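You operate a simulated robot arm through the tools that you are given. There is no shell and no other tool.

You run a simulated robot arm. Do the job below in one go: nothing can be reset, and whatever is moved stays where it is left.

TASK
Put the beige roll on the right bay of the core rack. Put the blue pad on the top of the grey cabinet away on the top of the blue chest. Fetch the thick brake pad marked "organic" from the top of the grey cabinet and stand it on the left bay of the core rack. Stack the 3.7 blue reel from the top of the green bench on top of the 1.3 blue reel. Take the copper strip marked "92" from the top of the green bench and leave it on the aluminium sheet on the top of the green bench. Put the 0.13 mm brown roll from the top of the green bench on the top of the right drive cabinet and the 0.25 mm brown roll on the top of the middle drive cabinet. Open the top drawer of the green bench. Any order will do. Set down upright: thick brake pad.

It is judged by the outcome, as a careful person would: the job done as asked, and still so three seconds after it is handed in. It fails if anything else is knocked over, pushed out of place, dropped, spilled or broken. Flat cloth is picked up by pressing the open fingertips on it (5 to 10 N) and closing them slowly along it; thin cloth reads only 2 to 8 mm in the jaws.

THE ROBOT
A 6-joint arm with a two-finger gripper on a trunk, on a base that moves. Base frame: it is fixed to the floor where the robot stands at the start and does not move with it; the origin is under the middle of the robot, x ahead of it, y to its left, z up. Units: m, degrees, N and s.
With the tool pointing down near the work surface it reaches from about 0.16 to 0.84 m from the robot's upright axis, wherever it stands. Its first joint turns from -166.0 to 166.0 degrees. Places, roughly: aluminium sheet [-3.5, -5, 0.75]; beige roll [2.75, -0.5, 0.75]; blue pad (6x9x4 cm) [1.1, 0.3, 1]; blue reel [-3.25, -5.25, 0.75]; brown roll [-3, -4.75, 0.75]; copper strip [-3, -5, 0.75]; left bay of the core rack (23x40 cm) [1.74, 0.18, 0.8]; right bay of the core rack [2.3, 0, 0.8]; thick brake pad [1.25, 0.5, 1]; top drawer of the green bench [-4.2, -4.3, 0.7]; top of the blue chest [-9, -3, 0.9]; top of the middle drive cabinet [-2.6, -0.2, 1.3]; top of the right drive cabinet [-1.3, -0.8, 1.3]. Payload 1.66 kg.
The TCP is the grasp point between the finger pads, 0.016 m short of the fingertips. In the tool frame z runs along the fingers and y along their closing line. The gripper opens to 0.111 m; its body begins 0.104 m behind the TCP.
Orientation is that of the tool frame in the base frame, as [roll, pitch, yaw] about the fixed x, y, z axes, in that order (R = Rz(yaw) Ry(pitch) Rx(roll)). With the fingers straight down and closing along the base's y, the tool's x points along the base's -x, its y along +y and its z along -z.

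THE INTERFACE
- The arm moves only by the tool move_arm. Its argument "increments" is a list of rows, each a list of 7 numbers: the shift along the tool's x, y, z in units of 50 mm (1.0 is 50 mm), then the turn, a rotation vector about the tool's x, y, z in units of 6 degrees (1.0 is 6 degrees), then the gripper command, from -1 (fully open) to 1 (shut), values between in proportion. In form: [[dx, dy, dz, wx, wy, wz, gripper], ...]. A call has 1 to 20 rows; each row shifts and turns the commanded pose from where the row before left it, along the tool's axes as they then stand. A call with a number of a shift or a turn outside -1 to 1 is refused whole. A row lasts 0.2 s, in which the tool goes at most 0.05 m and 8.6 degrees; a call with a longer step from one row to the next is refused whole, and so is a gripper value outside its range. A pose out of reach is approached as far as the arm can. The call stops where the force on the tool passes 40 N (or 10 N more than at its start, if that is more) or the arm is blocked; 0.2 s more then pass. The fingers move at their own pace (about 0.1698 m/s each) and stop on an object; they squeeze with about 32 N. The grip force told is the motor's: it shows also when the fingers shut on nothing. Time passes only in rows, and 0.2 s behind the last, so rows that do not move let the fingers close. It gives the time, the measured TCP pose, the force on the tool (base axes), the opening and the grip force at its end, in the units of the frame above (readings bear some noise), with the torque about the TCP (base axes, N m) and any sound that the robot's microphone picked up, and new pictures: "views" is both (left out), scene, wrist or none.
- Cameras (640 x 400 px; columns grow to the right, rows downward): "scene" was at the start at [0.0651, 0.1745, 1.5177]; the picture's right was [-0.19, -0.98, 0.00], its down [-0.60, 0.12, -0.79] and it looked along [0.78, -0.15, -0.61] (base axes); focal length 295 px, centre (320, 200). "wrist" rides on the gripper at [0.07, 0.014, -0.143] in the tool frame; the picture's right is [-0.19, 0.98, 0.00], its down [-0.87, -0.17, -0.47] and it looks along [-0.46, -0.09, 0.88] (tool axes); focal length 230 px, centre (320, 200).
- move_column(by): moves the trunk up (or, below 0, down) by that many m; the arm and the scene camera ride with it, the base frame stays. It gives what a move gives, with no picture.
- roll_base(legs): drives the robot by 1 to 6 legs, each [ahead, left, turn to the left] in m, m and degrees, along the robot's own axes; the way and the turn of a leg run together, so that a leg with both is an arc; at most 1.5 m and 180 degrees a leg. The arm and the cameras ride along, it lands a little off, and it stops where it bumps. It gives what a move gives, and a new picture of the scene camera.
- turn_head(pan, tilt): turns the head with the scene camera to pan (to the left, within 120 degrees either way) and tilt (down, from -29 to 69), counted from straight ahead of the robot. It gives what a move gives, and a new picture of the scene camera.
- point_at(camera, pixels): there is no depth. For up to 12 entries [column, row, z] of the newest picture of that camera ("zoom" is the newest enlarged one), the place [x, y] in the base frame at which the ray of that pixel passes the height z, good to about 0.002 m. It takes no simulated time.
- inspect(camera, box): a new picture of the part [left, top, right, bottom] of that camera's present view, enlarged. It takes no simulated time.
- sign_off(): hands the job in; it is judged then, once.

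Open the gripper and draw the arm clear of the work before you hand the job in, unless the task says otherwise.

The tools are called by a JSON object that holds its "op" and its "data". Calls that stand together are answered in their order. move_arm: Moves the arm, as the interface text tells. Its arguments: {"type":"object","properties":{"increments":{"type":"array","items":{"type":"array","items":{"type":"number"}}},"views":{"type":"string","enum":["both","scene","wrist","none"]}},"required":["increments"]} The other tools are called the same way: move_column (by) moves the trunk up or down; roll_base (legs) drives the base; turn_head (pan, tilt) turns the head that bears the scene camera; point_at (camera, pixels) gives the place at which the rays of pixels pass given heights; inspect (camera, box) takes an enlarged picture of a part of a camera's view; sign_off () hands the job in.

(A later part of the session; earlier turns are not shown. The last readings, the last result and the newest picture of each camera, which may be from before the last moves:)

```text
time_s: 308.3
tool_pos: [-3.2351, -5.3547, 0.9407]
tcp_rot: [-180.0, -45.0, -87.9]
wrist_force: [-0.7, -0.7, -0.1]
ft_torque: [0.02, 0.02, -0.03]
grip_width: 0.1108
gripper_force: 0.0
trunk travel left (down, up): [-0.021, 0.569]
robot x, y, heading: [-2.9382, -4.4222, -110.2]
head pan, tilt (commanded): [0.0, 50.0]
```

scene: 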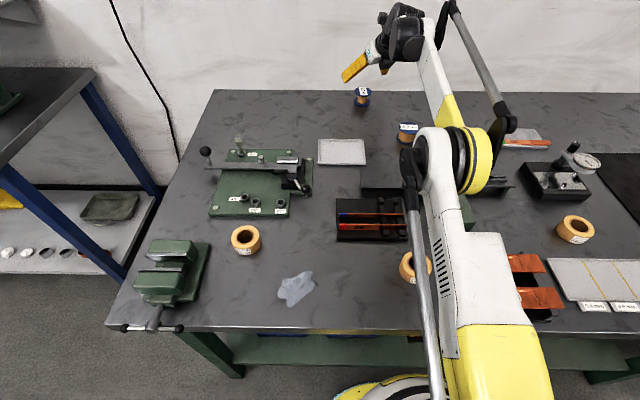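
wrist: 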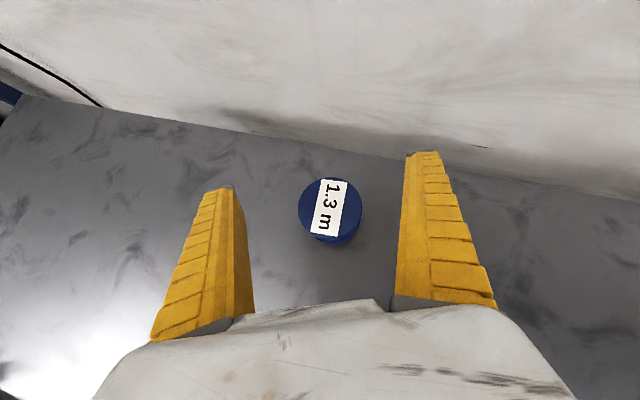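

In reach at 45°. I test the exact placing pose a little lower, fingers open around the reel, without touching it.

{"op": "move_arm", "data": {"increments": [[-0.24, 0, 0.325, 0, 0, 0, -1], [0, 0, 0, 0, 0, 0, -1]], "views": "wrist"}}

{"op": "inspect", "data": {"camera": "wrist", "box": [240, 130, 420, 270]}}

```text
time_s: 308.9
tool_pos: [-3.2336, -5.3573, 0.9206]
tcp_rot: [-179.8, -45.0, -88.0]
wrist_force: [-0.8, -0.3, -0.4]
ft_torque: [-0.01, -0.01, -0.01]
grip_width: 0.1109
gripper_force: 0.1
trunk travel left (down, up): [-0.021, 0.569]
robot x, y, heading: [-2.9414, -4.4144, -110.0]
head pan, tilt (commanded): [0.0, 50.0]
```

wrist: 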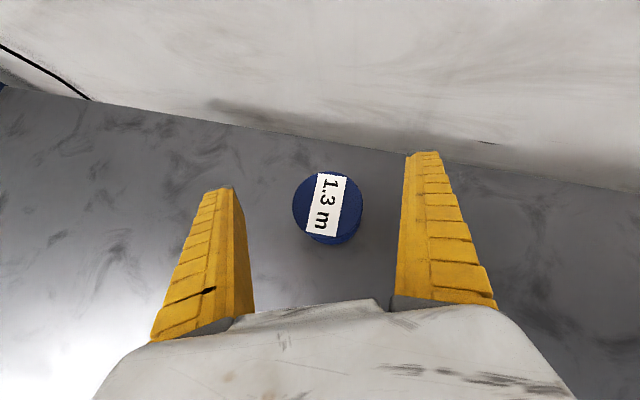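

```text
2.86 times, centred on (330, 200) of wrist
```

zoom: 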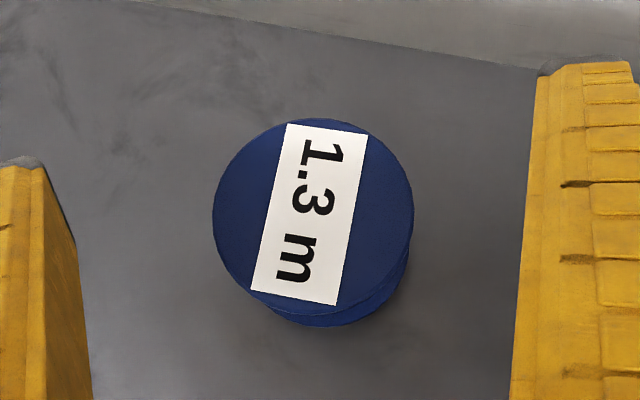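

{"op": "point_at", "data": {"camera": "wrist", "pixels": [[327.5, 204.5, 0.885], [327.5, 204.5, 0.89], [327.5, 204.5, 0.895]]}}

{"op": "move_arm", "data": {"increments": [[0.5, 0, -0.5, 0, 0, 0, -1], [0.3, 0, -0.3, 0, 0, 0, -1], [-0.65, 0.17, -0.65, 0, 0, 0, -1], [-0.65, 0.17, -0.65, 0, 0, 0, -1], [-0.65, 0.17, -0.65, 0, 0, 0, -1], [-0.65, 0.17, -0.65, 0, 0, 0, -1], [-0.63, 0.17, -0.63, 0, 0, 0, -0.6], [0, 0, 0, 0, 0, 0, -0.6]], "views": "both"}}

```text
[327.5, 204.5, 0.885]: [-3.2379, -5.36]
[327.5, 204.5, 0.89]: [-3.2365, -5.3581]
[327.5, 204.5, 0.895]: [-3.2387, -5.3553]
```

```text
time_s: 310.7
tool_pos: [-3.2869, -5.1337, 0.9733]
tcp_rot: [-180.0, -45.0, -87.9]
wrist_force: [0.2, -0.5, -0.5]
ft_torque: [-0.05, 0.0, 0.01]
grip_width: 0.0898
gripper_force: 0.3
trunk travel left (down, up): [-0.021, 0.569]
robot x, y, heading: [-2.9436, -4.42, -110.0]
head pan, tilt (commanded): [0.0, 50.0]
```

scene: 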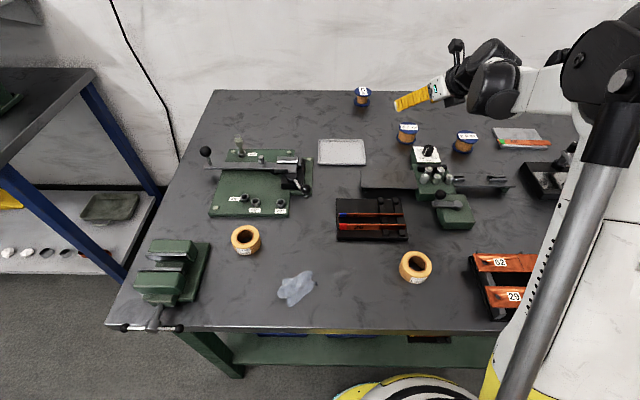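
wrist: 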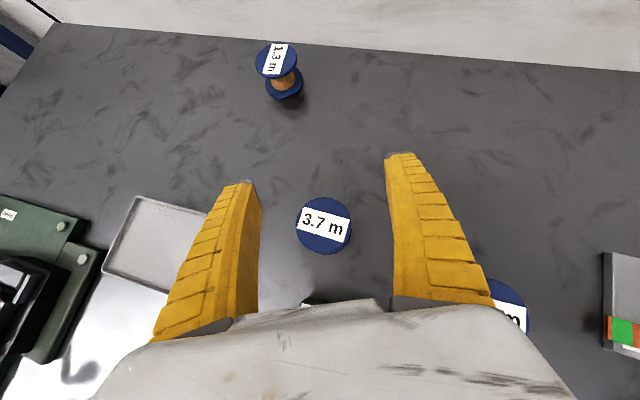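

{"op": "inspect", "data": {"camera": "wrist", "box": [240, 160, 420, 300]}}

{"op": "point_at", "data": {"camera": "wrist", "pixels": [[323.5, 225.8, 0.885], [323.5, 225.8, 0.89], [323.5, 225.8, 0.895], [276, 61, 0.89], [510, 303, 0.89], [302, 304, 0.89]]}}

```text
2.86 times, centred on (330, 230) of wrist
```

zoom: 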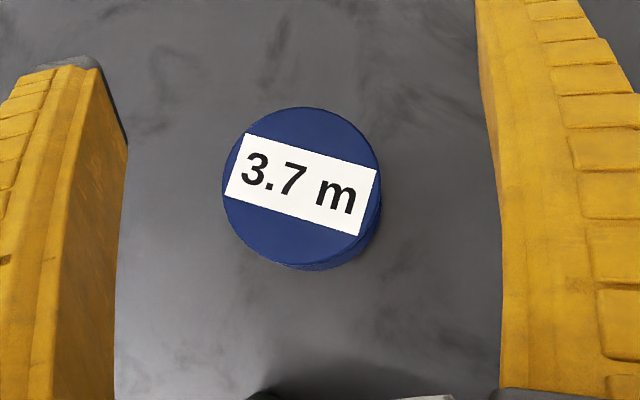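

```text
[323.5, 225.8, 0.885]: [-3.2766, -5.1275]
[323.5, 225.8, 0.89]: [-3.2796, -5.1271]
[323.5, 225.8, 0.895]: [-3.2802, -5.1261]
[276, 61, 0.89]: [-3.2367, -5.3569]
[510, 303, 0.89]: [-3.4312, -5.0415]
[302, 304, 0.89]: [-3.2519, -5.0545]
```

{"op": "inspect", "data": {"camera": "scene", "box": [200, 310, 560, 400]}}

{"op": "turn_head", "data": {"pan": 0, "tilt": 69}}

```text
1.78 times, centred on (380, 355) of scene
```

zoom: 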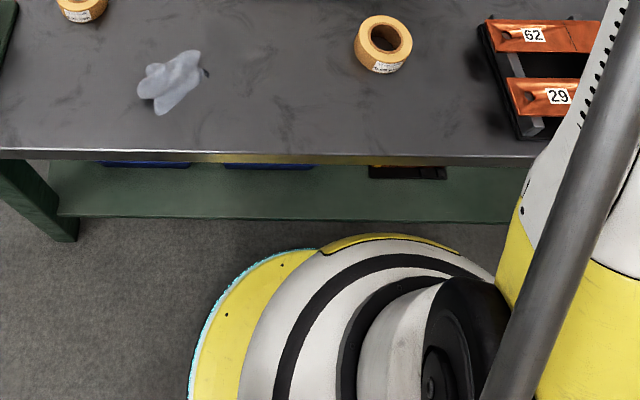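

```text
time_s: 311.5
tool_pos: [-3.2858, -5.134, 0.9739]
tcp_rot: [-179.9, -45.0, -87.8]
wrist_force: [-0.5, 0.1, 0.1]
ft_torque: [-0.01, -0.03, 0.01]
grip_width: 0.0898
gripper_force: 0.7
trunk travel left (down, up): [-0.021, 0.569]
robot x, y, heading: [-2.9412, -4.4224, -109.9]
head pan, tilt (commanded): [0.0, 68.8]
```

scene: 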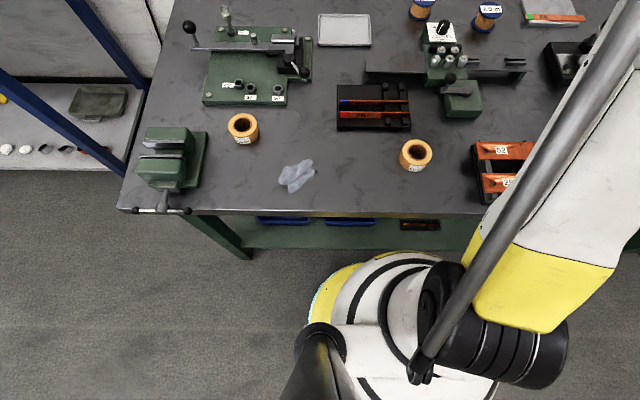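

{"op": "point_at", "data": {"camera": "scene", "pixels": [[395, 252, 0.05], [395, 252, 0.3], [395, 252, 0.5], [395, 252, 0.7], [320, 215, 0.84], [330, 250, 0.2], [250, 257, 0.0], [310, 315, 0.03]]}}

```text
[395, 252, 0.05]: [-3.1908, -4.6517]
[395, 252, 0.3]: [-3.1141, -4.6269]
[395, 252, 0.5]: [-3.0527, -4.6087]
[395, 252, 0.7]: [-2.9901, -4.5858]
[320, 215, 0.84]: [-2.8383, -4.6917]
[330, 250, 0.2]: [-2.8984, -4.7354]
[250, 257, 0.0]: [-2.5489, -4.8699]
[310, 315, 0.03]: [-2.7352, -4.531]
```

The base and shoulder housing are as close to the bench as I dare. I raise a bit to see the dial on the device and measure its height before choosing the grasp tilt.

{"op": "move_arm", "data": {"increments": [[0.7, 0, -0.7, 0, 0, 0, -0.6], [0.7, 0, -0.7, 0, 0, 0, -0.6], [0, 0, 0, 0, 0, 0, -0.6]], "views": "wrist"}}

{"op": "inspect", "data": {"camera": "wrist", "box": [240, 180, 420, 320]}}

{"op": "inspect", "data": {"camera": "scene", "box": [390, 0, 510, 80]}}

```text
time_s: 312.3
tool_pos: [-3.2889, -5.1302, 1.0731]
tcp_rot: [-179.8, -44.9, -88.0]
wrist_force: [1.0, -0.1, -0.2]
ft_torque: [-0.03, -0.01, 0.01]
grip_width: 0.09
gripper_force: 0.4
trunk travel left (down, up): [-0.021, 0.569]
robot x, y, heading: [-2.9434, -4.4194, -109.8]
head pan, tilt (commanded): [0.0, 68.8]
```

wrist: 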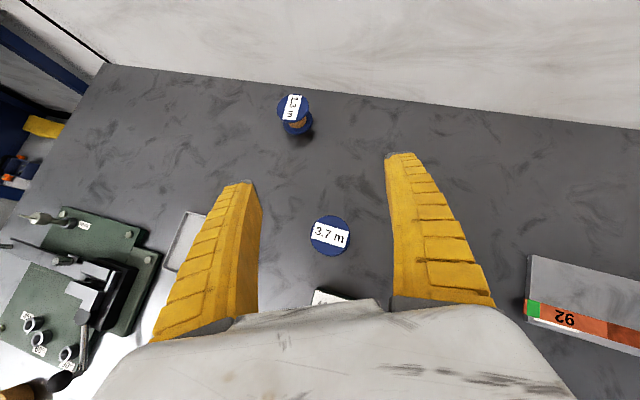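

```text
2.86 times, centred on (330, 250) of wrist
```

zoom: 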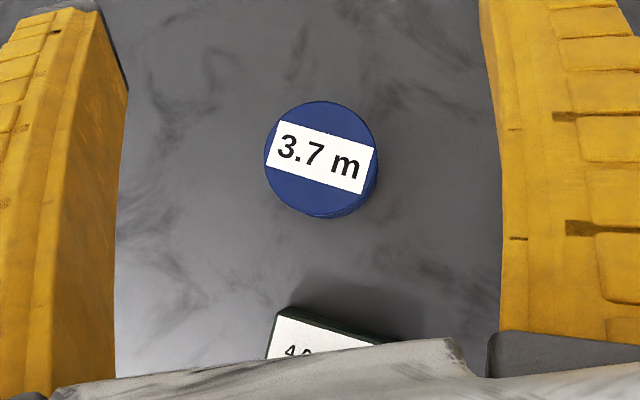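

```text
5.00 times, centred on (450, 40) of scene
```

zoom: 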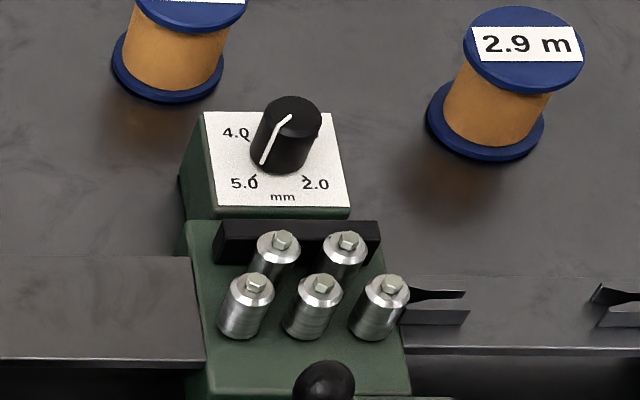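

The knob top is about z 0.912. To be safe I pick the reel with only 30° tilt here, set it down in the free area behind, and re-grip it there at 45° for stacking. First tilt back to 30° and come down over the reel.

{"op": "move_arm", "data": {"increments": [[0, 0, 0, 0, -0.85, 0, -0.6], [0, 0, 0, 0, -0.85, 0, -0.6], [0, 0, 0, 0, -0.8, 0, -0.6], [-0.39, -0.05, 0.655, 0, 0, 0, -0.6], [-0.39, -0.05, 0.655, 0, 0, 0, -0.6], [-0.39, -0.05, 0.655, 0, 0, 0, -0.6], [-0.39, -0.05, 0.655, 0, 0, 0, -0.6], [0, 0, 0, 0, 0, 0, -0.6]], "views": "wrist"}}

{"op": "inspect", "data": {"camera": "wrist", "box": [240, 130, 420, 270]}}

```text
time_s: 314.1
tool_pos: [-3.2769, -5.1263, 0.9242]
tcp_rot: [-180.0, -30.0, -87.9]
wrist_force: [-0.5, 0.4, 0.8]
ft_torque: [0.0, 0.0, 0.0]
grip_width: 0.09
gripper_force: 0.8
trunk travel left (down, up): [-0.021, 0.569]
robot x, y, heading: [-2.9406, -4.4178, -110.1]
head pan, tilt (commanded): [0.0, 68.8]
```

wrist: 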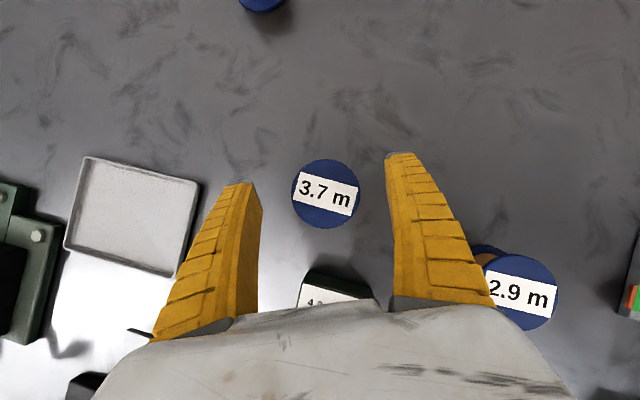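

```text
2.86 times, centred on (330, 200) of wrist
```

zoom: 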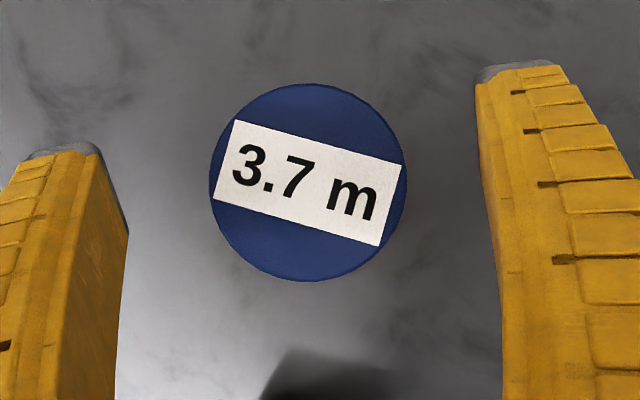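

{"op": "point_at", "data": {"camera": "wrist", "pixels": [[325.8, 193.7, 0.885], [325.8, 193.7, 0.89], [325.8, 193.7, 0.895]]}}

```text
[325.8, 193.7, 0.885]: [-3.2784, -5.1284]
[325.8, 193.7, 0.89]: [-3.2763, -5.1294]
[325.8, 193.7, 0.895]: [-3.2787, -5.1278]
```

Centred within 2 mm. I lower to z≈0.868 around the reel and check for contact.

{"op": "move_arm", "data": {"increments": [[-0.26, 0.01, 0.49, 0, 0, 0, -0.6], [-0.26, 0.01, 0.49, 0, 0, 0, -0.6], [0, 0, 0, 0, 0, 0, -0.6]], "views": "both"}}

{"op": "inspect", "data": {"camera": "scene", "box": [360, 0, 540, 110]}}

```text
time_s: 314.9
tool_pos: [-3.2759, -5.1284, 0.8673]
tcp_rot: [-179.8, -29.9, -88.0]
wrist_force: [0.7, 0.7, 0.7]
ft_torque: [-0.03, 0.0, -0.04]
grip_width: 0.0896
gripper_force: 1.1
trunk travel left (down, up): [-0.021, 0.569]
robot x, y, heading: [-2.9436, -4.4221, -110.1]
head pan, tilt (commanded): [0.0, 68.8]
```

scene: 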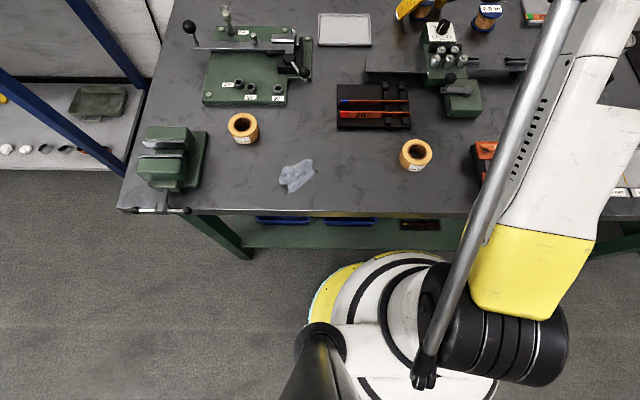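
wrist: 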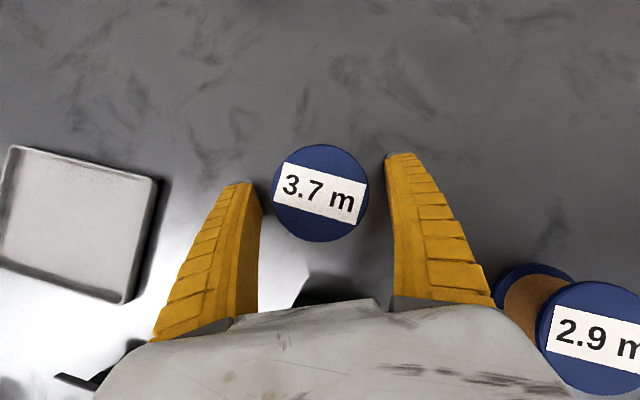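

```text
3.56 times, centred on (450, 55) of scene
```

zoom: 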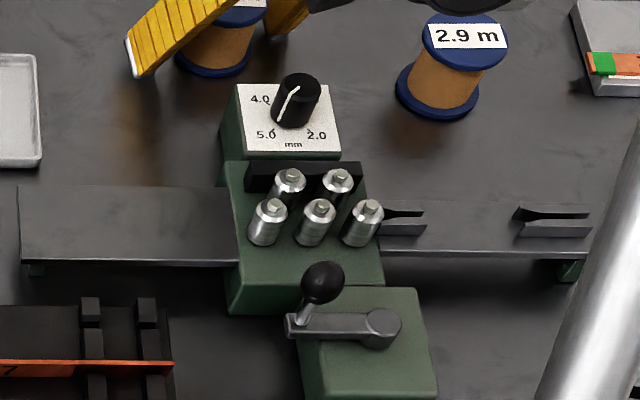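

No contact; the reel's top is right at the tool point (320,193). I close on it.

{"op": "move_arm", "data": {"increments": [[0, 0, 0, 0, 0, 0, -0.4], [0, 0, 0, 0, 0, 0, -0.2], [0, 0, 0, 0, 0, 0, 0.1], [0, 0, 0, 0, 0, 0, 0.5], [0, 0, 0, 0, 0, 0, 1], [0, 0, 0, 0, 0, 0, 1]], "views": "wrist"}}

```text
time_s: 316.3
tool_pos: [-3.2764, -5.1287, 0.8683]
tcp_rot: [-180.0, -30.1, -87.8]
wrist_force: [-10.2, 0.1, 19.9]
ft_torque: [0.06, 0.28, -0.03]
grip_width: 0.0542
gripper_force: 31.9
trunk travel left (down, up): [-0.021, 0.569]
robot x, y, heading: [-2.9417, -4.4179, -109.9]
head pan, tilt (commanded): [0.0, 68.8]
```

wrist: 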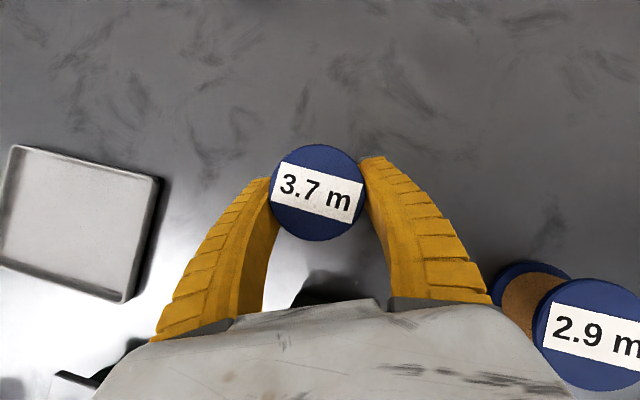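

Gripped at 54 mm. I lift it 6 cm and check how it hangs.

{"op": "move_arm", "data": {"increments": [[0.15, 0, -0.26, 0, 0, 0, 1], [0.25, 0, -0.43, 0, 0, 0, 1], [0.25, 0, -0.43, 0, 0, 0, 1], [0, 0, 0, 0, 0, 0, 1]], "views": "both"}}

{"op": "inspect", "data": {"camera": "scene", "box": [360, 0, 540, 110]}}

```text
time_s: 317.3
tool_pos: [-3.279, -5.1286, 0.9297]
tcp_rot: [-180.0, -30.0, -87.9]
wrist_force: [-1.4, 0.5, -0.3]
ft_torque: [0.01, 0.0, -0.01]
grip_width: 0.0543
gripper_force: 32.2
trunk travel left (down, up): [-0.021, 0.569]
robot x, y, heading: [-2.9406, -4.4184, -109.9]
head pan, tilt (commanded): [0.0, 68.8]
```

scene: 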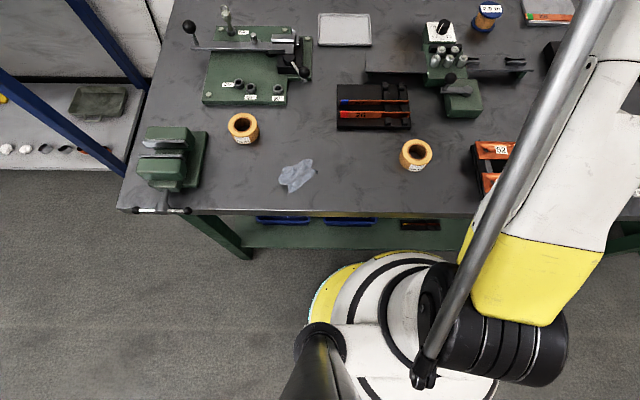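
wrist: 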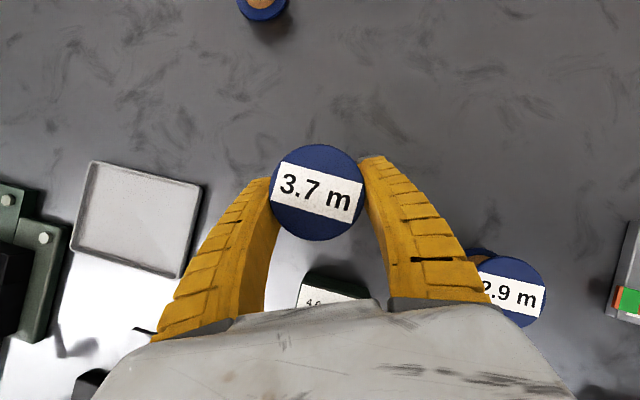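

```text
3.56 times, centred on (450, 55) of scene
```

zoom: 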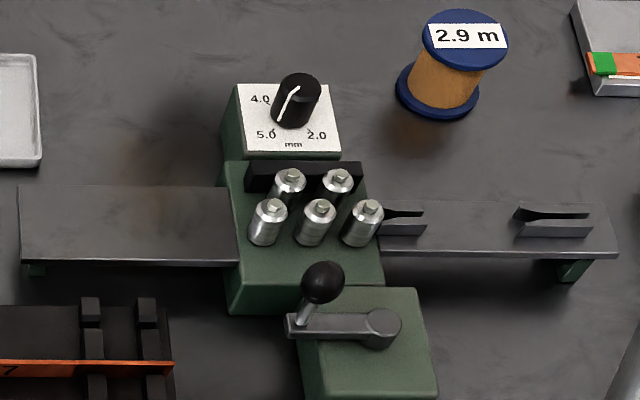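

The reel is held rigidly and upright. I test whether it can already be carried over the 1.3 m reel at this 30° tilt, staying 4 cm above it.

{"op": "move_arm", "data": {"increments": [[0.3, 0, -0.52, 0, 0, 0, 1], [0.854, -0.129, 0.354, 0, 0, 0, 1], [0.854, -0.129, 0.354, 0, 0, 0, 1], [0.854, -0.129, 0.354, 0, 0, 0, 1], [0.854, -0.129, 0.354, 0, 0, 0, 1], [0.854, -0.129, 0.354, 0, 0, 0, 1], [0, 0, 0, 0, 0, 0, 1]], "views": "both"}}

```text
time_s: 318.9
tool_pos: [-3.2227, -5.3205, 0.9834]
tcp_rot: [-179.9, -30.0, -87.9]
wrist_force: [-0.2, -0.3, -0.6]
ft_torque: [0.0, 0.04, -0.02]
grip_width: 0.0545
gripper_force: 32.3
out of reach, approached as far as the arm can: row 6
trunk travel left (down, up): [-0.021, 0.569]
robot x, y, heading: [-2.9414, -4.4189, -109.9]
head pan, tilt (commanded): [0.0, 68.8]
```

scene: 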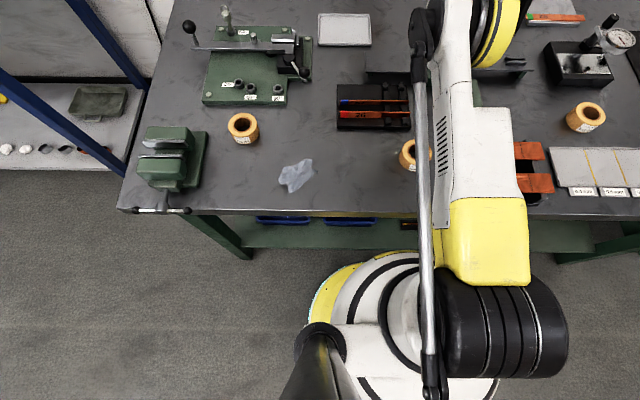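
wrist: 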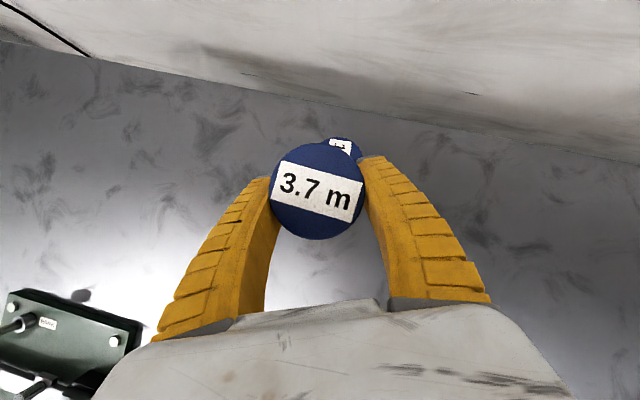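

At 30° it falls 4 cm short, so I set the reel down in the free spot at about (-3.235,-5.235) to re-grip it at 45°.

{"op": "move_arm", "data": {"increments": [[-0.774, 0.061, 0.195, 0, 0, 0, 1], [-0.774, 0.061, 0.195, 0, 0, 0, 1], [-0.774, 0.061, 0.195, 0, 0, 0, 1], [0, 0, 0, 0, 0, 0, 1]], "views": "both"}}

```text
time_s: 319.9
tool_pos: [-3.2342, -5.2356, 0.8986]
tcp_rot: [-179.9, -29.9, -87.8]
wrist_force: [0.6, 0.3, 0.2]
ft_torque: [0.02, -0.02, 0.0]
grip_width: 0.0545
gripper_force: 31.8
trunk travel left (down, up): [-0.021, 0.569]
robot x, y, heading: [-2.9425, -4.4237, -110.0]
head pan, tilt (commanded): [0.0, 68.8]
```

scene: 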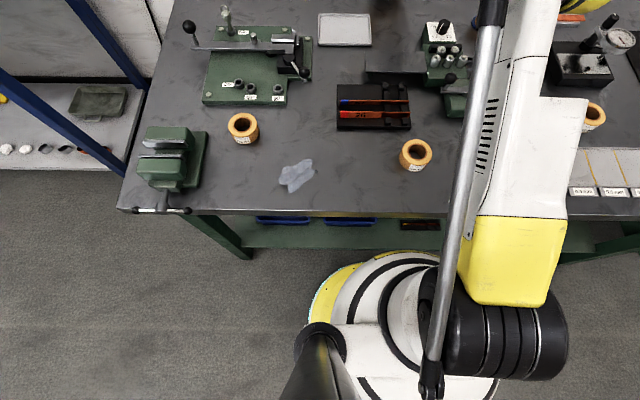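
wrist: 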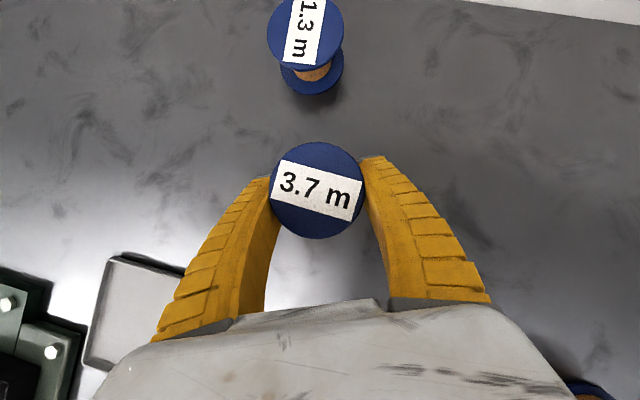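

Good clear spot. I lower it to just above the bench.

{"op": "move_arm", "data": {"increments": [[-0.25, 0, 0.433, 0, 0, 0, 1], [0, 0, 0, 0, 0, 0, 1]], "views": "none"}}

```text
time_s: 320.5
tool_pos: [-3.2329, -5.2378, 0.8714]
tcp_rot: [-179.9, -30.0, -87.9]
wrist_force: [0.2, -0.1, -1.2]
ft_torque: [-0.01, 0.01, -0.02]
grip_width: 0.0543
gripper_force: 32.3
trunk travel left (down, up): [-0.021, 0.569]
robot x, y, heading: [-2.9413, -4.4189, -110.1]
head pan, tilt (commanded): [0.0, 68.8]
```

{"op": "move_arm", "data": {"increments": [[-0.025, 0, 0.043, 0, 0, 0, 1], [0, 0, 0, 0, 0, 0, 1]], "views": "none"}}

```text
time_s: 321.1
tool_pos: [-3.2341, -5.2389, 0.8712]
tcp_rot: [-179.8, -30.0, -87.9]
wrist_force: [0.5, -0.2, -0.8]
ft_torque: [0.0, -0.01, -0.05]
grip_width: 0.0542
gripper_force: 31.9
trunk travel left (down, up): [-0.021, 0.569]
robot x, y, heading: [-2.9435, -4.419, -110.1]
head pan, tilt (commanded): [0.0, 68.8]
```

{"op": "move_arm", "data": {"increments": [[-0.025, 0, 0.043, 0, 0, 0, 1], [0, 0, 0, 0, 0, 0, 1]], "views": "none"}}

```text
time_s: 321.7
tool_pos: [-3.2343, -5.2389, 0.8695]
tcp_rot: [-180.0, -29.9, -87.8]
wrist_force: [-0.7, 0.8, -0.6]
ft_torque: [0.0, 0.02, 0.01]
grip_width: 0.0541
gripper_force: 32.0
trunk travel left (down, up): [-0.021, 0.569]
robot x, y, heading: [-2.9401, -4.4204, -110.1]
head pan, tilt (commanded): [0.0, 68.8]
```

{"op": "move_arm", "data": {"increments": [[-0.025, 0, 0.043, 0, 0, 0, 1], [0, 0, 0, 0, 0, 0, 1]], "views": "none"}}

```text
time_s: 322.3
tool_pos: [-3.2339, -5.2376, 0.8683]
tcp_rot: [179.9, -30.2, -87.9]
wrist_force: [0.5, -9.1, 17.4]
ft_torque: [-0.13, 0.16, 0.08]
grip_width: 0.0544
gripper_force: 32.0
trunk travel left (down, up): [-0.021, 0.569]
robot x, y, heading: [-2.9406, -4.4182, -110.0]
head pan, tilt (commanded): [0.0, 68.8]
```

Contact (17 N). I open the fingers around it.

{"op": "move_arm", "data": {"increments": [[0.01, 0, -0.017, 0, 0, 0, 0.8], [0, 0, 0, 0, 0, 0, 0.3], [0, 0, 0, 0, 0, 0, -0.1], [0, 0, 0, 0, 0, 0, -0.4], [0, 0, 0, 0, 0, 0, -0.6], [0, 0, 0, 0, 0, 0, -0.6]], "views": "wrist"}}

```text
time_s: 323.7
tool_pos: [-3.2354, -5.2367, 0.8685]
tcp_rot: [-179.9, -30.0, -87.8]
wrist_force: [1.0, 0.8, 0.2]
ft_torque: [0.0, -0.02, -0.02]
grip_width: 0.0899
gripper_force: 0.4
trunk travel left (down, up): [-0.021, 0.569]
robot x, y, heading: [-2.9389, -4.4223, -109.9]
head pan, tilt (commanded): [0.0, 68.8]
```

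wrist: 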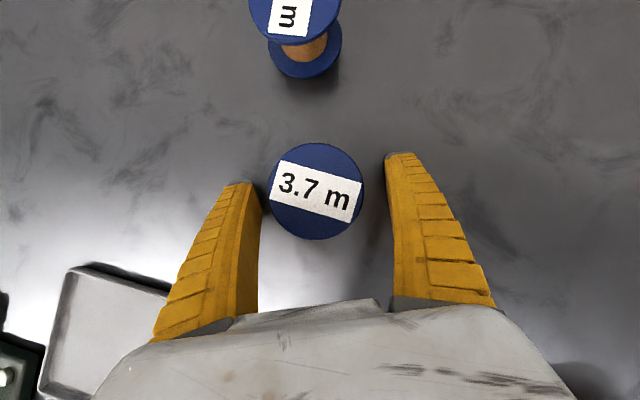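

The 3.7 m reel stands free. I tilt around it to 45° without moving the tool point.

{"op": "move_arm", "data": {"increments": [[0.04, 0.03, -0.07, 0, 0, 0, -0.6], [0, 0, 0, 0, 0.85, 0, -0.6], [0, 0, 0, 0, 0.85, 0, -0.6], [0, 0, 0, 0, 0.8, 0, -0.6], [0, 0, 0, 0, 0, 0, -0.6]], "views": "both"}}

{"op": "inspect", "data": {"camera": "wrist", "box": [220, 60, 420, 260]}}

```text
time_s: 324.9
tool_pos: [-3.2364, -5.2365, 0.873]
tcp_rot: [-179.9, -45.2, -87.9]
wrist_force: [0.4, 0.5, -0.4]
ft_torque: [-0.03, -0.02, 0.0]
grip_width: 0.0899
gripper_force: 0.9
trunk travel left (down, up): [-0.021, 0.569]
robot x, y, heading: [-2.939, -4.4185, -110.2]
head pan, tilt (commanded): [0.0, 68.8]
```

scene: 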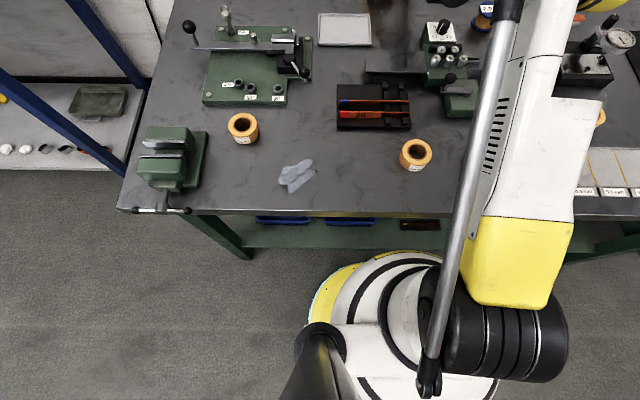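
wrist: 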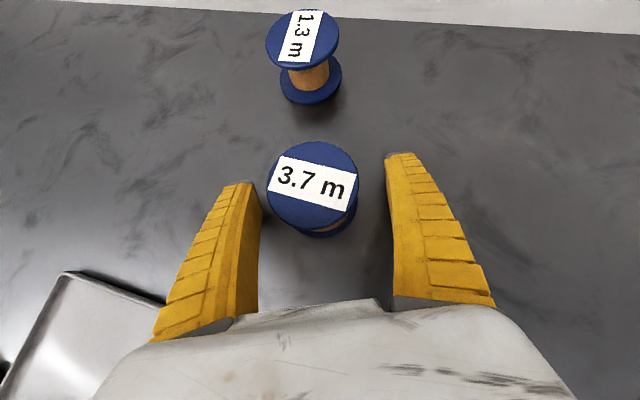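

```text
2.00 times, centred on (320, 160) of wrist
```

zoom: 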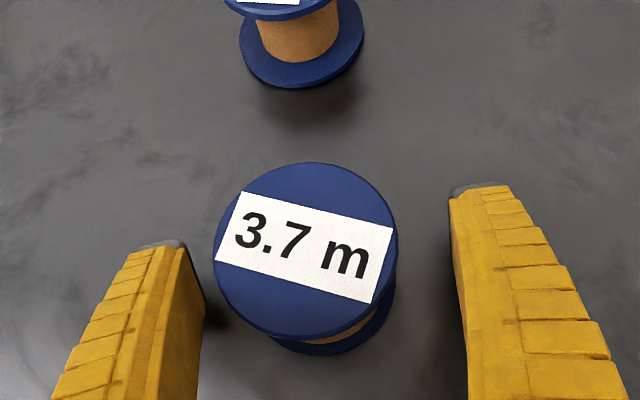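

{"op": "point_at", "data": {"camera": "wrist", "pixels": [[312.5, 185, 0.885], [312.5, 185, 0.89], [312.5, 185, 0.895], [303, 38, 0.885], [303, 38, 0.89]]}}

{"op": "inspect", "data": {"camera": "wrist", "box": [220, 0, 400, 110]}}

```text
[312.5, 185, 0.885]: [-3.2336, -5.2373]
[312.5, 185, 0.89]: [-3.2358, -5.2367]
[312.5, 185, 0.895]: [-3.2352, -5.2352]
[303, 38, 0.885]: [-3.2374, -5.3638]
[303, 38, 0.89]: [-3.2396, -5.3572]
```

```text
3.56 times, centred on (310, 55) of wrist
```

zoom: 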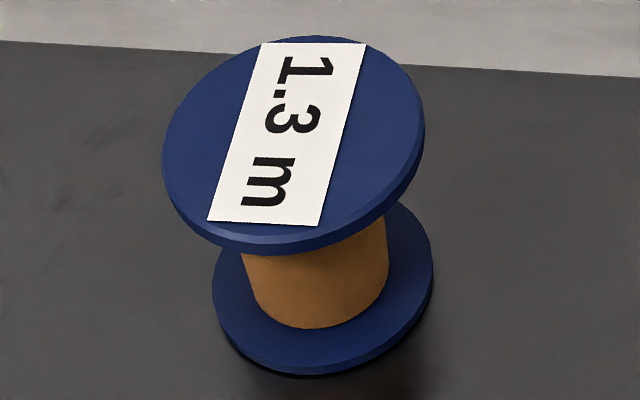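

The reel sits exactly at the tool point. I close on it at 45°.

{"op": "move_arm", "data": {"increments": [[0, 0, 0, 0, 0, 0, -0.4], [0, 0, 0, 0, 0, 0, -0.2], [0, 0, 0, 0, 0, 0, 0.1], [0, 0, 0, 0, 0, 0, 0.5], [0, 0, 0, 0, 0, 0, 1], [0, 0, 0, 0, 0, 0, 1]], "views": "wrist"}}

{"op": "inspect", "data": {"camera": "wrist", "box": [220, 60, 420, 260]}}

```text
time_s: 326.3
tool_pos: [-3.2365, -5.2377, 0.8715]
tcp_rot: [-179.9, -45.0, -87.9]
wrist_force: [-0.7, -1.2, 3.9]
ft_torque: [0.01, 0.13, 0.01]
grip_width: 0.0543
gripper_force: 31.9
trunk travel left (down, up): [-0.021, 0.569]
robot x, y, heading: [-2.9423, -4.4209, -110.0]
head pan, tilt (commanded): [0.0, 68.8]
```

wrist: 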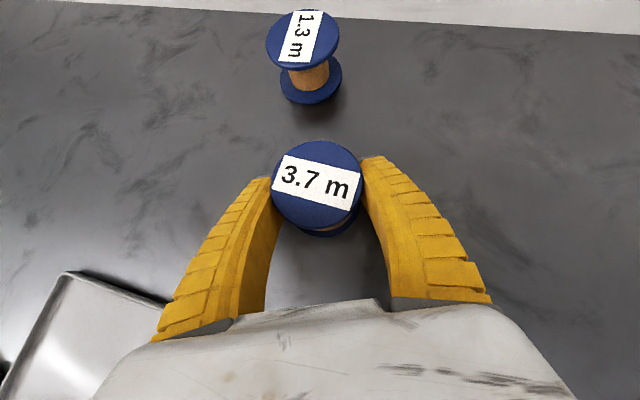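

```text
2.00 times, centred on (320, 160) of wrist
```

zoom: 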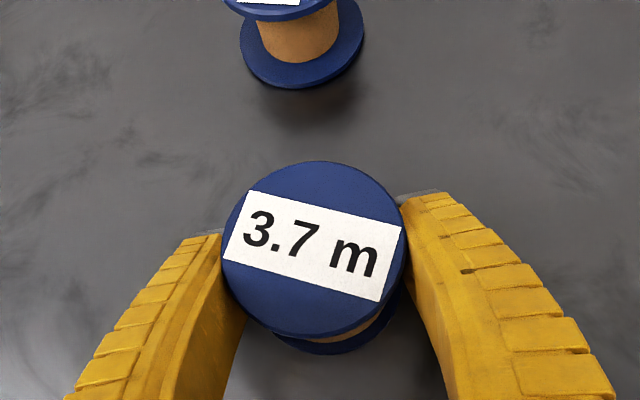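

{"op": "point_at", "data": {"camera": "wrist", "pixels": [[316.5, 184, 0.885], [316.5, 184, 0.89], [316.5, 184, 0.895], [303.5, 38.5, 0.89]]}}

{"op": "move_arm", "data": {"increments": [[0.2, 0, -0.2, 0, 0, 0, 1], [0.4, 0, -0.4, 0, 0, 0, 1], [0.55, 0, -0.55, 0, 0, 0, 1], [0, 0, 0, 0, 0, 0, 1]], "views": "wrist"}}

```text
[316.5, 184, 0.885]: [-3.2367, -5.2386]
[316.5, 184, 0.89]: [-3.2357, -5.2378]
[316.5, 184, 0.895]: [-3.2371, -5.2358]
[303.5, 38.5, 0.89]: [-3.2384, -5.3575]
```

```text
time_s: 327.3
tool_pos: [-3.238, -5.2345, 0.9529]
tcp_rot: [-179.9, -44.9, -87.9]
wrist_force: [0.0, -0.2, -0.9]
ft_torque: [0.01, 0.02, 0.01]
grip_width: 0.0541
gripper_force: 32.1
trunk travel left (down, up): [-0.021, 0.569]
robot x, y, heading: [-2.9441, -4.4187, -110.1]
head pan, tilt (commanded): [0.0, 68.8]
```

wrist: 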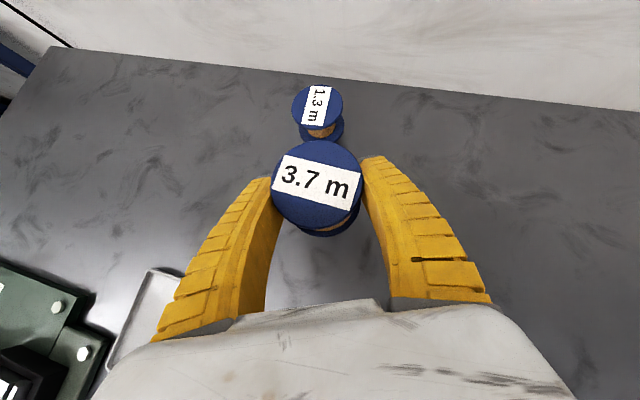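

The reel is lifted (bottom about 31 mm below the tool point). I carry it over the 1.3 m reel, staying 3 cm above its top.

{"op": "move_arm", "data": {"increments": [[0.58, 0.027, 0.58, 0, 0, 0, 1], [0.58, 0.027, 0.58, 0, 0, 0, 1], [0.58, 0.027, 0.58, 0, 0, 0, 1], [0, 0, 0, 0, 0, 0, 1]], "views": "both"}}

{"op": "turn_head", "data": {"pan": -10, "tilt": 35}}

{"op": "inspect", "data": {"camera": "scene", "box": [320, 100, 480, 220]}}

```text
time_s: 328.3
tool_pos: [-3.2331, -5.36, 0.9525]
tcp_rot: [-179.9, -45.0, -87.9]
wrist_force: [0.0, -0.9, -1.1]
ft_torque: [0.0, 0.0, 0.02]
grip_width: 0.0542
gripper_force: 31.7
trunk travel left (down, up): [-0.021, 0.569]
robot x, y, heading: [-2.9415, -4.4198, -110.1]
head pan, tilt (commanded): [0.0, 68.8]
```

scene: 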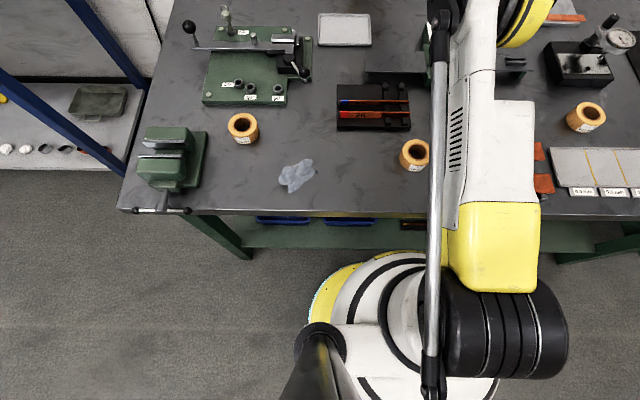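
wrist: 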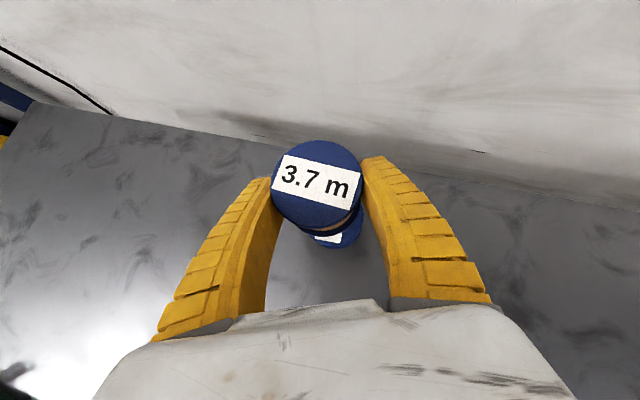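

```text
time_s: 329.3
tool_pos: [-3.2343, -5.3587, 0.9525]
tcp_rot: [-179.9, -45.0, -88.0]
wrist_force: [-0.6, -0.2, -0.8]
ft_torque: [0.03, -0.02, -0.02]
grip_width: 0.0544
gripper_force: 32.5
trunk travel left (down, up): [-0.021, 0.569]
robot x, y, heading: [-2.9408, -4.4177, -110.1]
head pan, tilt (commanded): [-10.0, 35.0]
```

scene: 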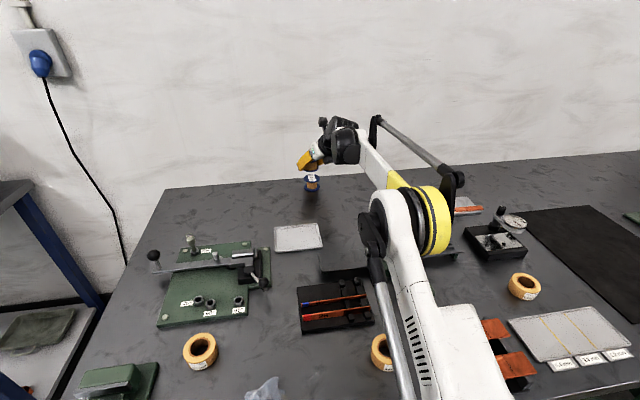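

```text
3.33 times, centred on (400, 160) of scene
```

zoom: 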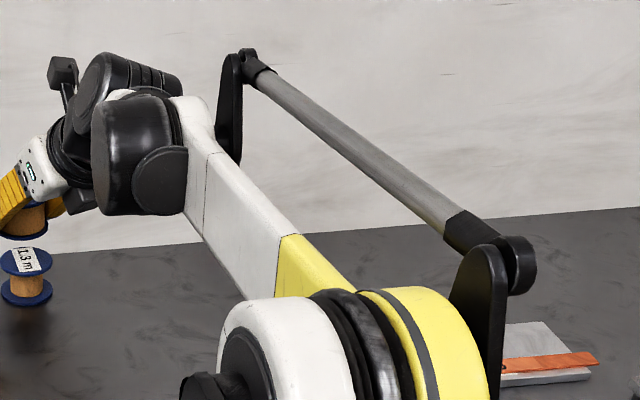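

{"op": "inspect", "data": {"camera": "scene", "box": [280, 140, 344, 200]}}

{"op": "inspect", "data": {"camera": "wrist", "box": [240, 120, 420, 270]}}

```text
6.67 times, centred on (312, 170) of scene
```

zoom: 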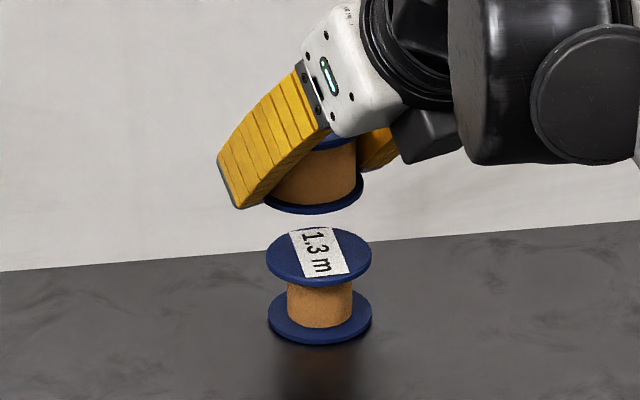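

```text
2.67 times, centred on (330, 195) of wrist
```

zoom: 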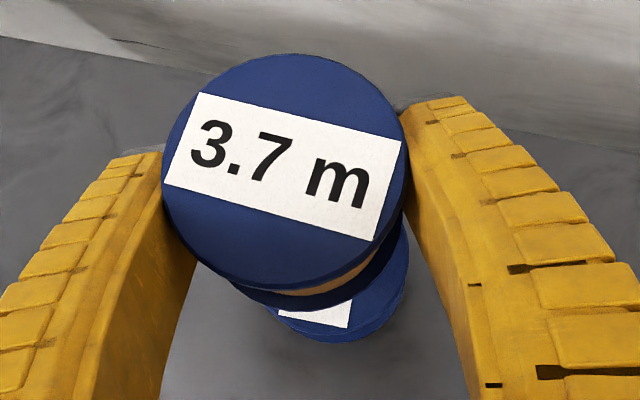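

The side view shows the held reel about 4–5 mm left of the lower one. I correct sideways and descend to a few mm above it.

{"op": "move_arm", "data": {"increments": [[0, 0.09, 0, 0, 0, 0, 1], [-0.17, 0, 0.17, 0, 0, 0, 1], [-0.17, 0, 0.17, 0, 0, 0, 1], [0, 0, 0, 0, 0, 0, 1]], "views": "both"}}

{"op": "inspect", "data": {"camera": "scene", "box": [280, 140, 344, 200]}}

{"op": "inspect", "data": {"camera": "wrist", "box": [240, 120, 420, 270]}}

```text
time_s: 330.3
tool_pos: [-3.24, -5.3601, 0.9277]
tcp_rot: [-179.9, -44.9, -88.0]
wrist_force: [0.3, -0.1, -0.5]
ft_torque: [-0.01, -0.02, 0.0]
grip_width: 0.0546
gripper_force: 31.8
trunk travel left (down, up): [-0.021, 0.569]
robot x, y, heading: [-2.941, -4.419, -110.2]
head pan, tilt (commanded): [-10.0, 35.0]
```

scene: 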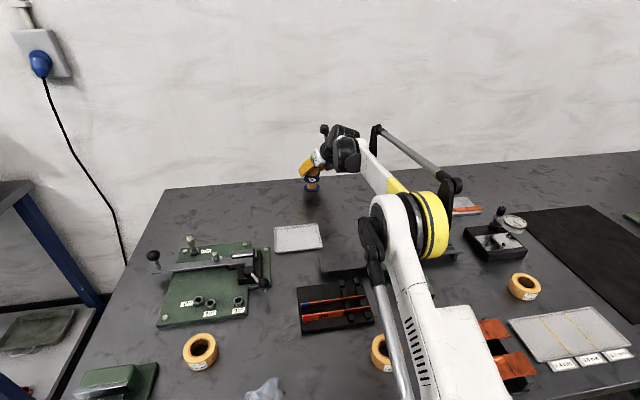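
wrist: 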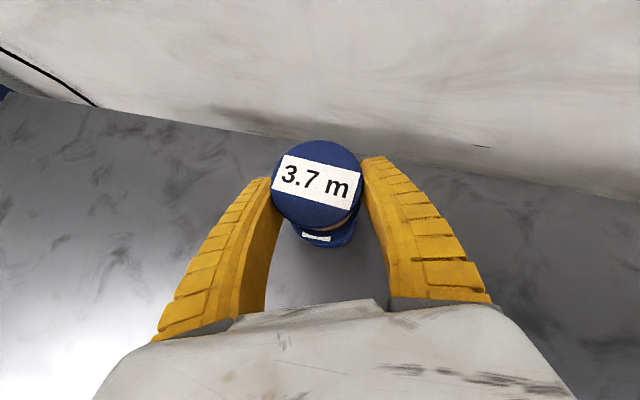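

```text
6.67 times, centred on (312, 170) of scene
```

zoom: 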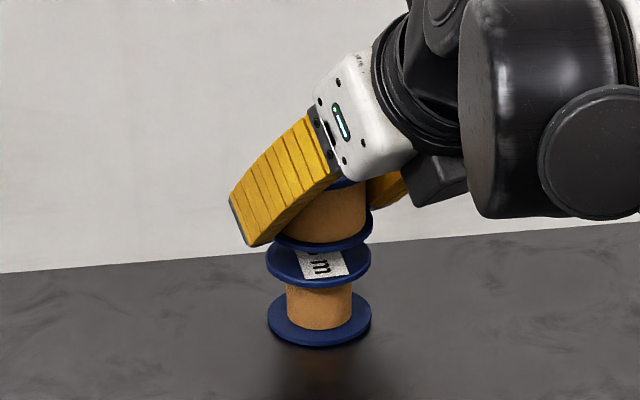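

```text
2.67 times, centred on (330, 195) of wrist
```

zoom: 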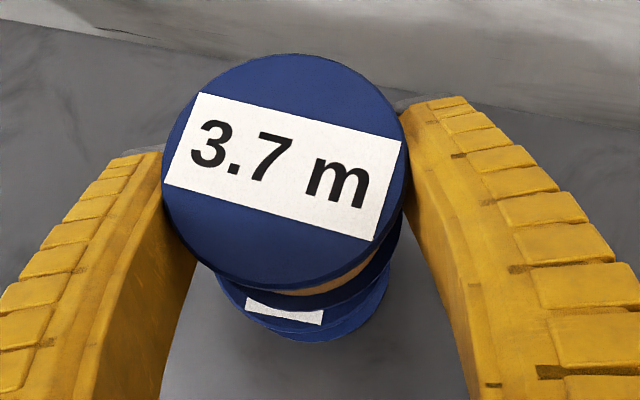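

{"op": "inspect", "data": {"camera": "wrist", "box": [280, 190, 400, 270]}}

{"op": "inspect", "data": {"camera": "scene", "box": [296, 165, 330, 197]}}

```text
5.00 times, centred on (340, 230) of wrist
```

zoom: 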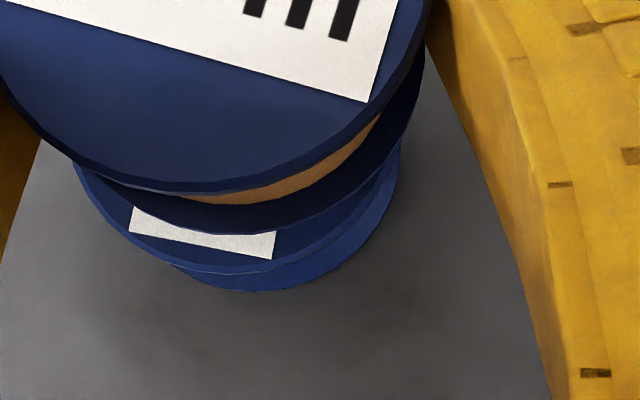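

```text
12.50 times, centred on (313, 181) of scene
```

zoom: 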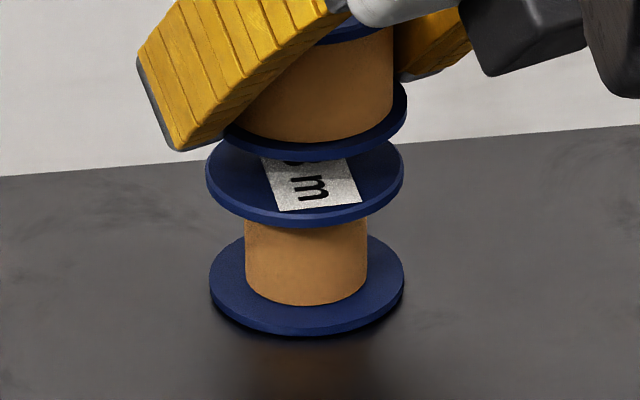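

{"op": "point_at", "data": {"camera": "scene", "pixels": [[311.76, 178.92, 0.875], [311.76, 178.92, 0.88], [311.76, 178.92, 0.885], [311.76, 178.92, 0.89], [311.96, 187.3, 0.84], [311.96, 187.3, 0.845], [311.96, 187.3, 0.85]]}}

{"op": "point_at", "data": {"camera": "wrist", "pixels": [[316.1, 183.8, 0.94], [316.1, 183.8, 0.935], [316.1, 183.8, 0.93], [323.6, 218, 0.88], [323.6, 218, 0.89]]}}

```text
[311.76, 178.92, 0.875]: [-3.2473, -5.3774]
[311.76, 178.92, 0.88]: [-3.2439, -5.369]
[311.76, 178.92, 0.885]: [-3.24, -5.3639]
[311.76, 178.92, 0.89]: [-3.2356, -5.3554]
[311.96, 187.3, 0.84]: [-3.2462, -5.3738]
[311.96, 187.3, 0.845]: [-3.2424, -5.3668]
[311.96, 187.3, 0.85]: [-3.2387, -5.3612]
```

```text
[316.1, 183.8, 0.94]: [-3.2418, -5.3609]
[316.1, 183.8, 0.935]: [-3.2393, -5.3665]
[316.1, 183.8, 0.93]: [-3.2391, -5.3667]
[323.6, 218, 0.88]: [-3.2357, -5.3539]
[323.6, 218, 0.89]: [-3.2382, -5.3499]
```

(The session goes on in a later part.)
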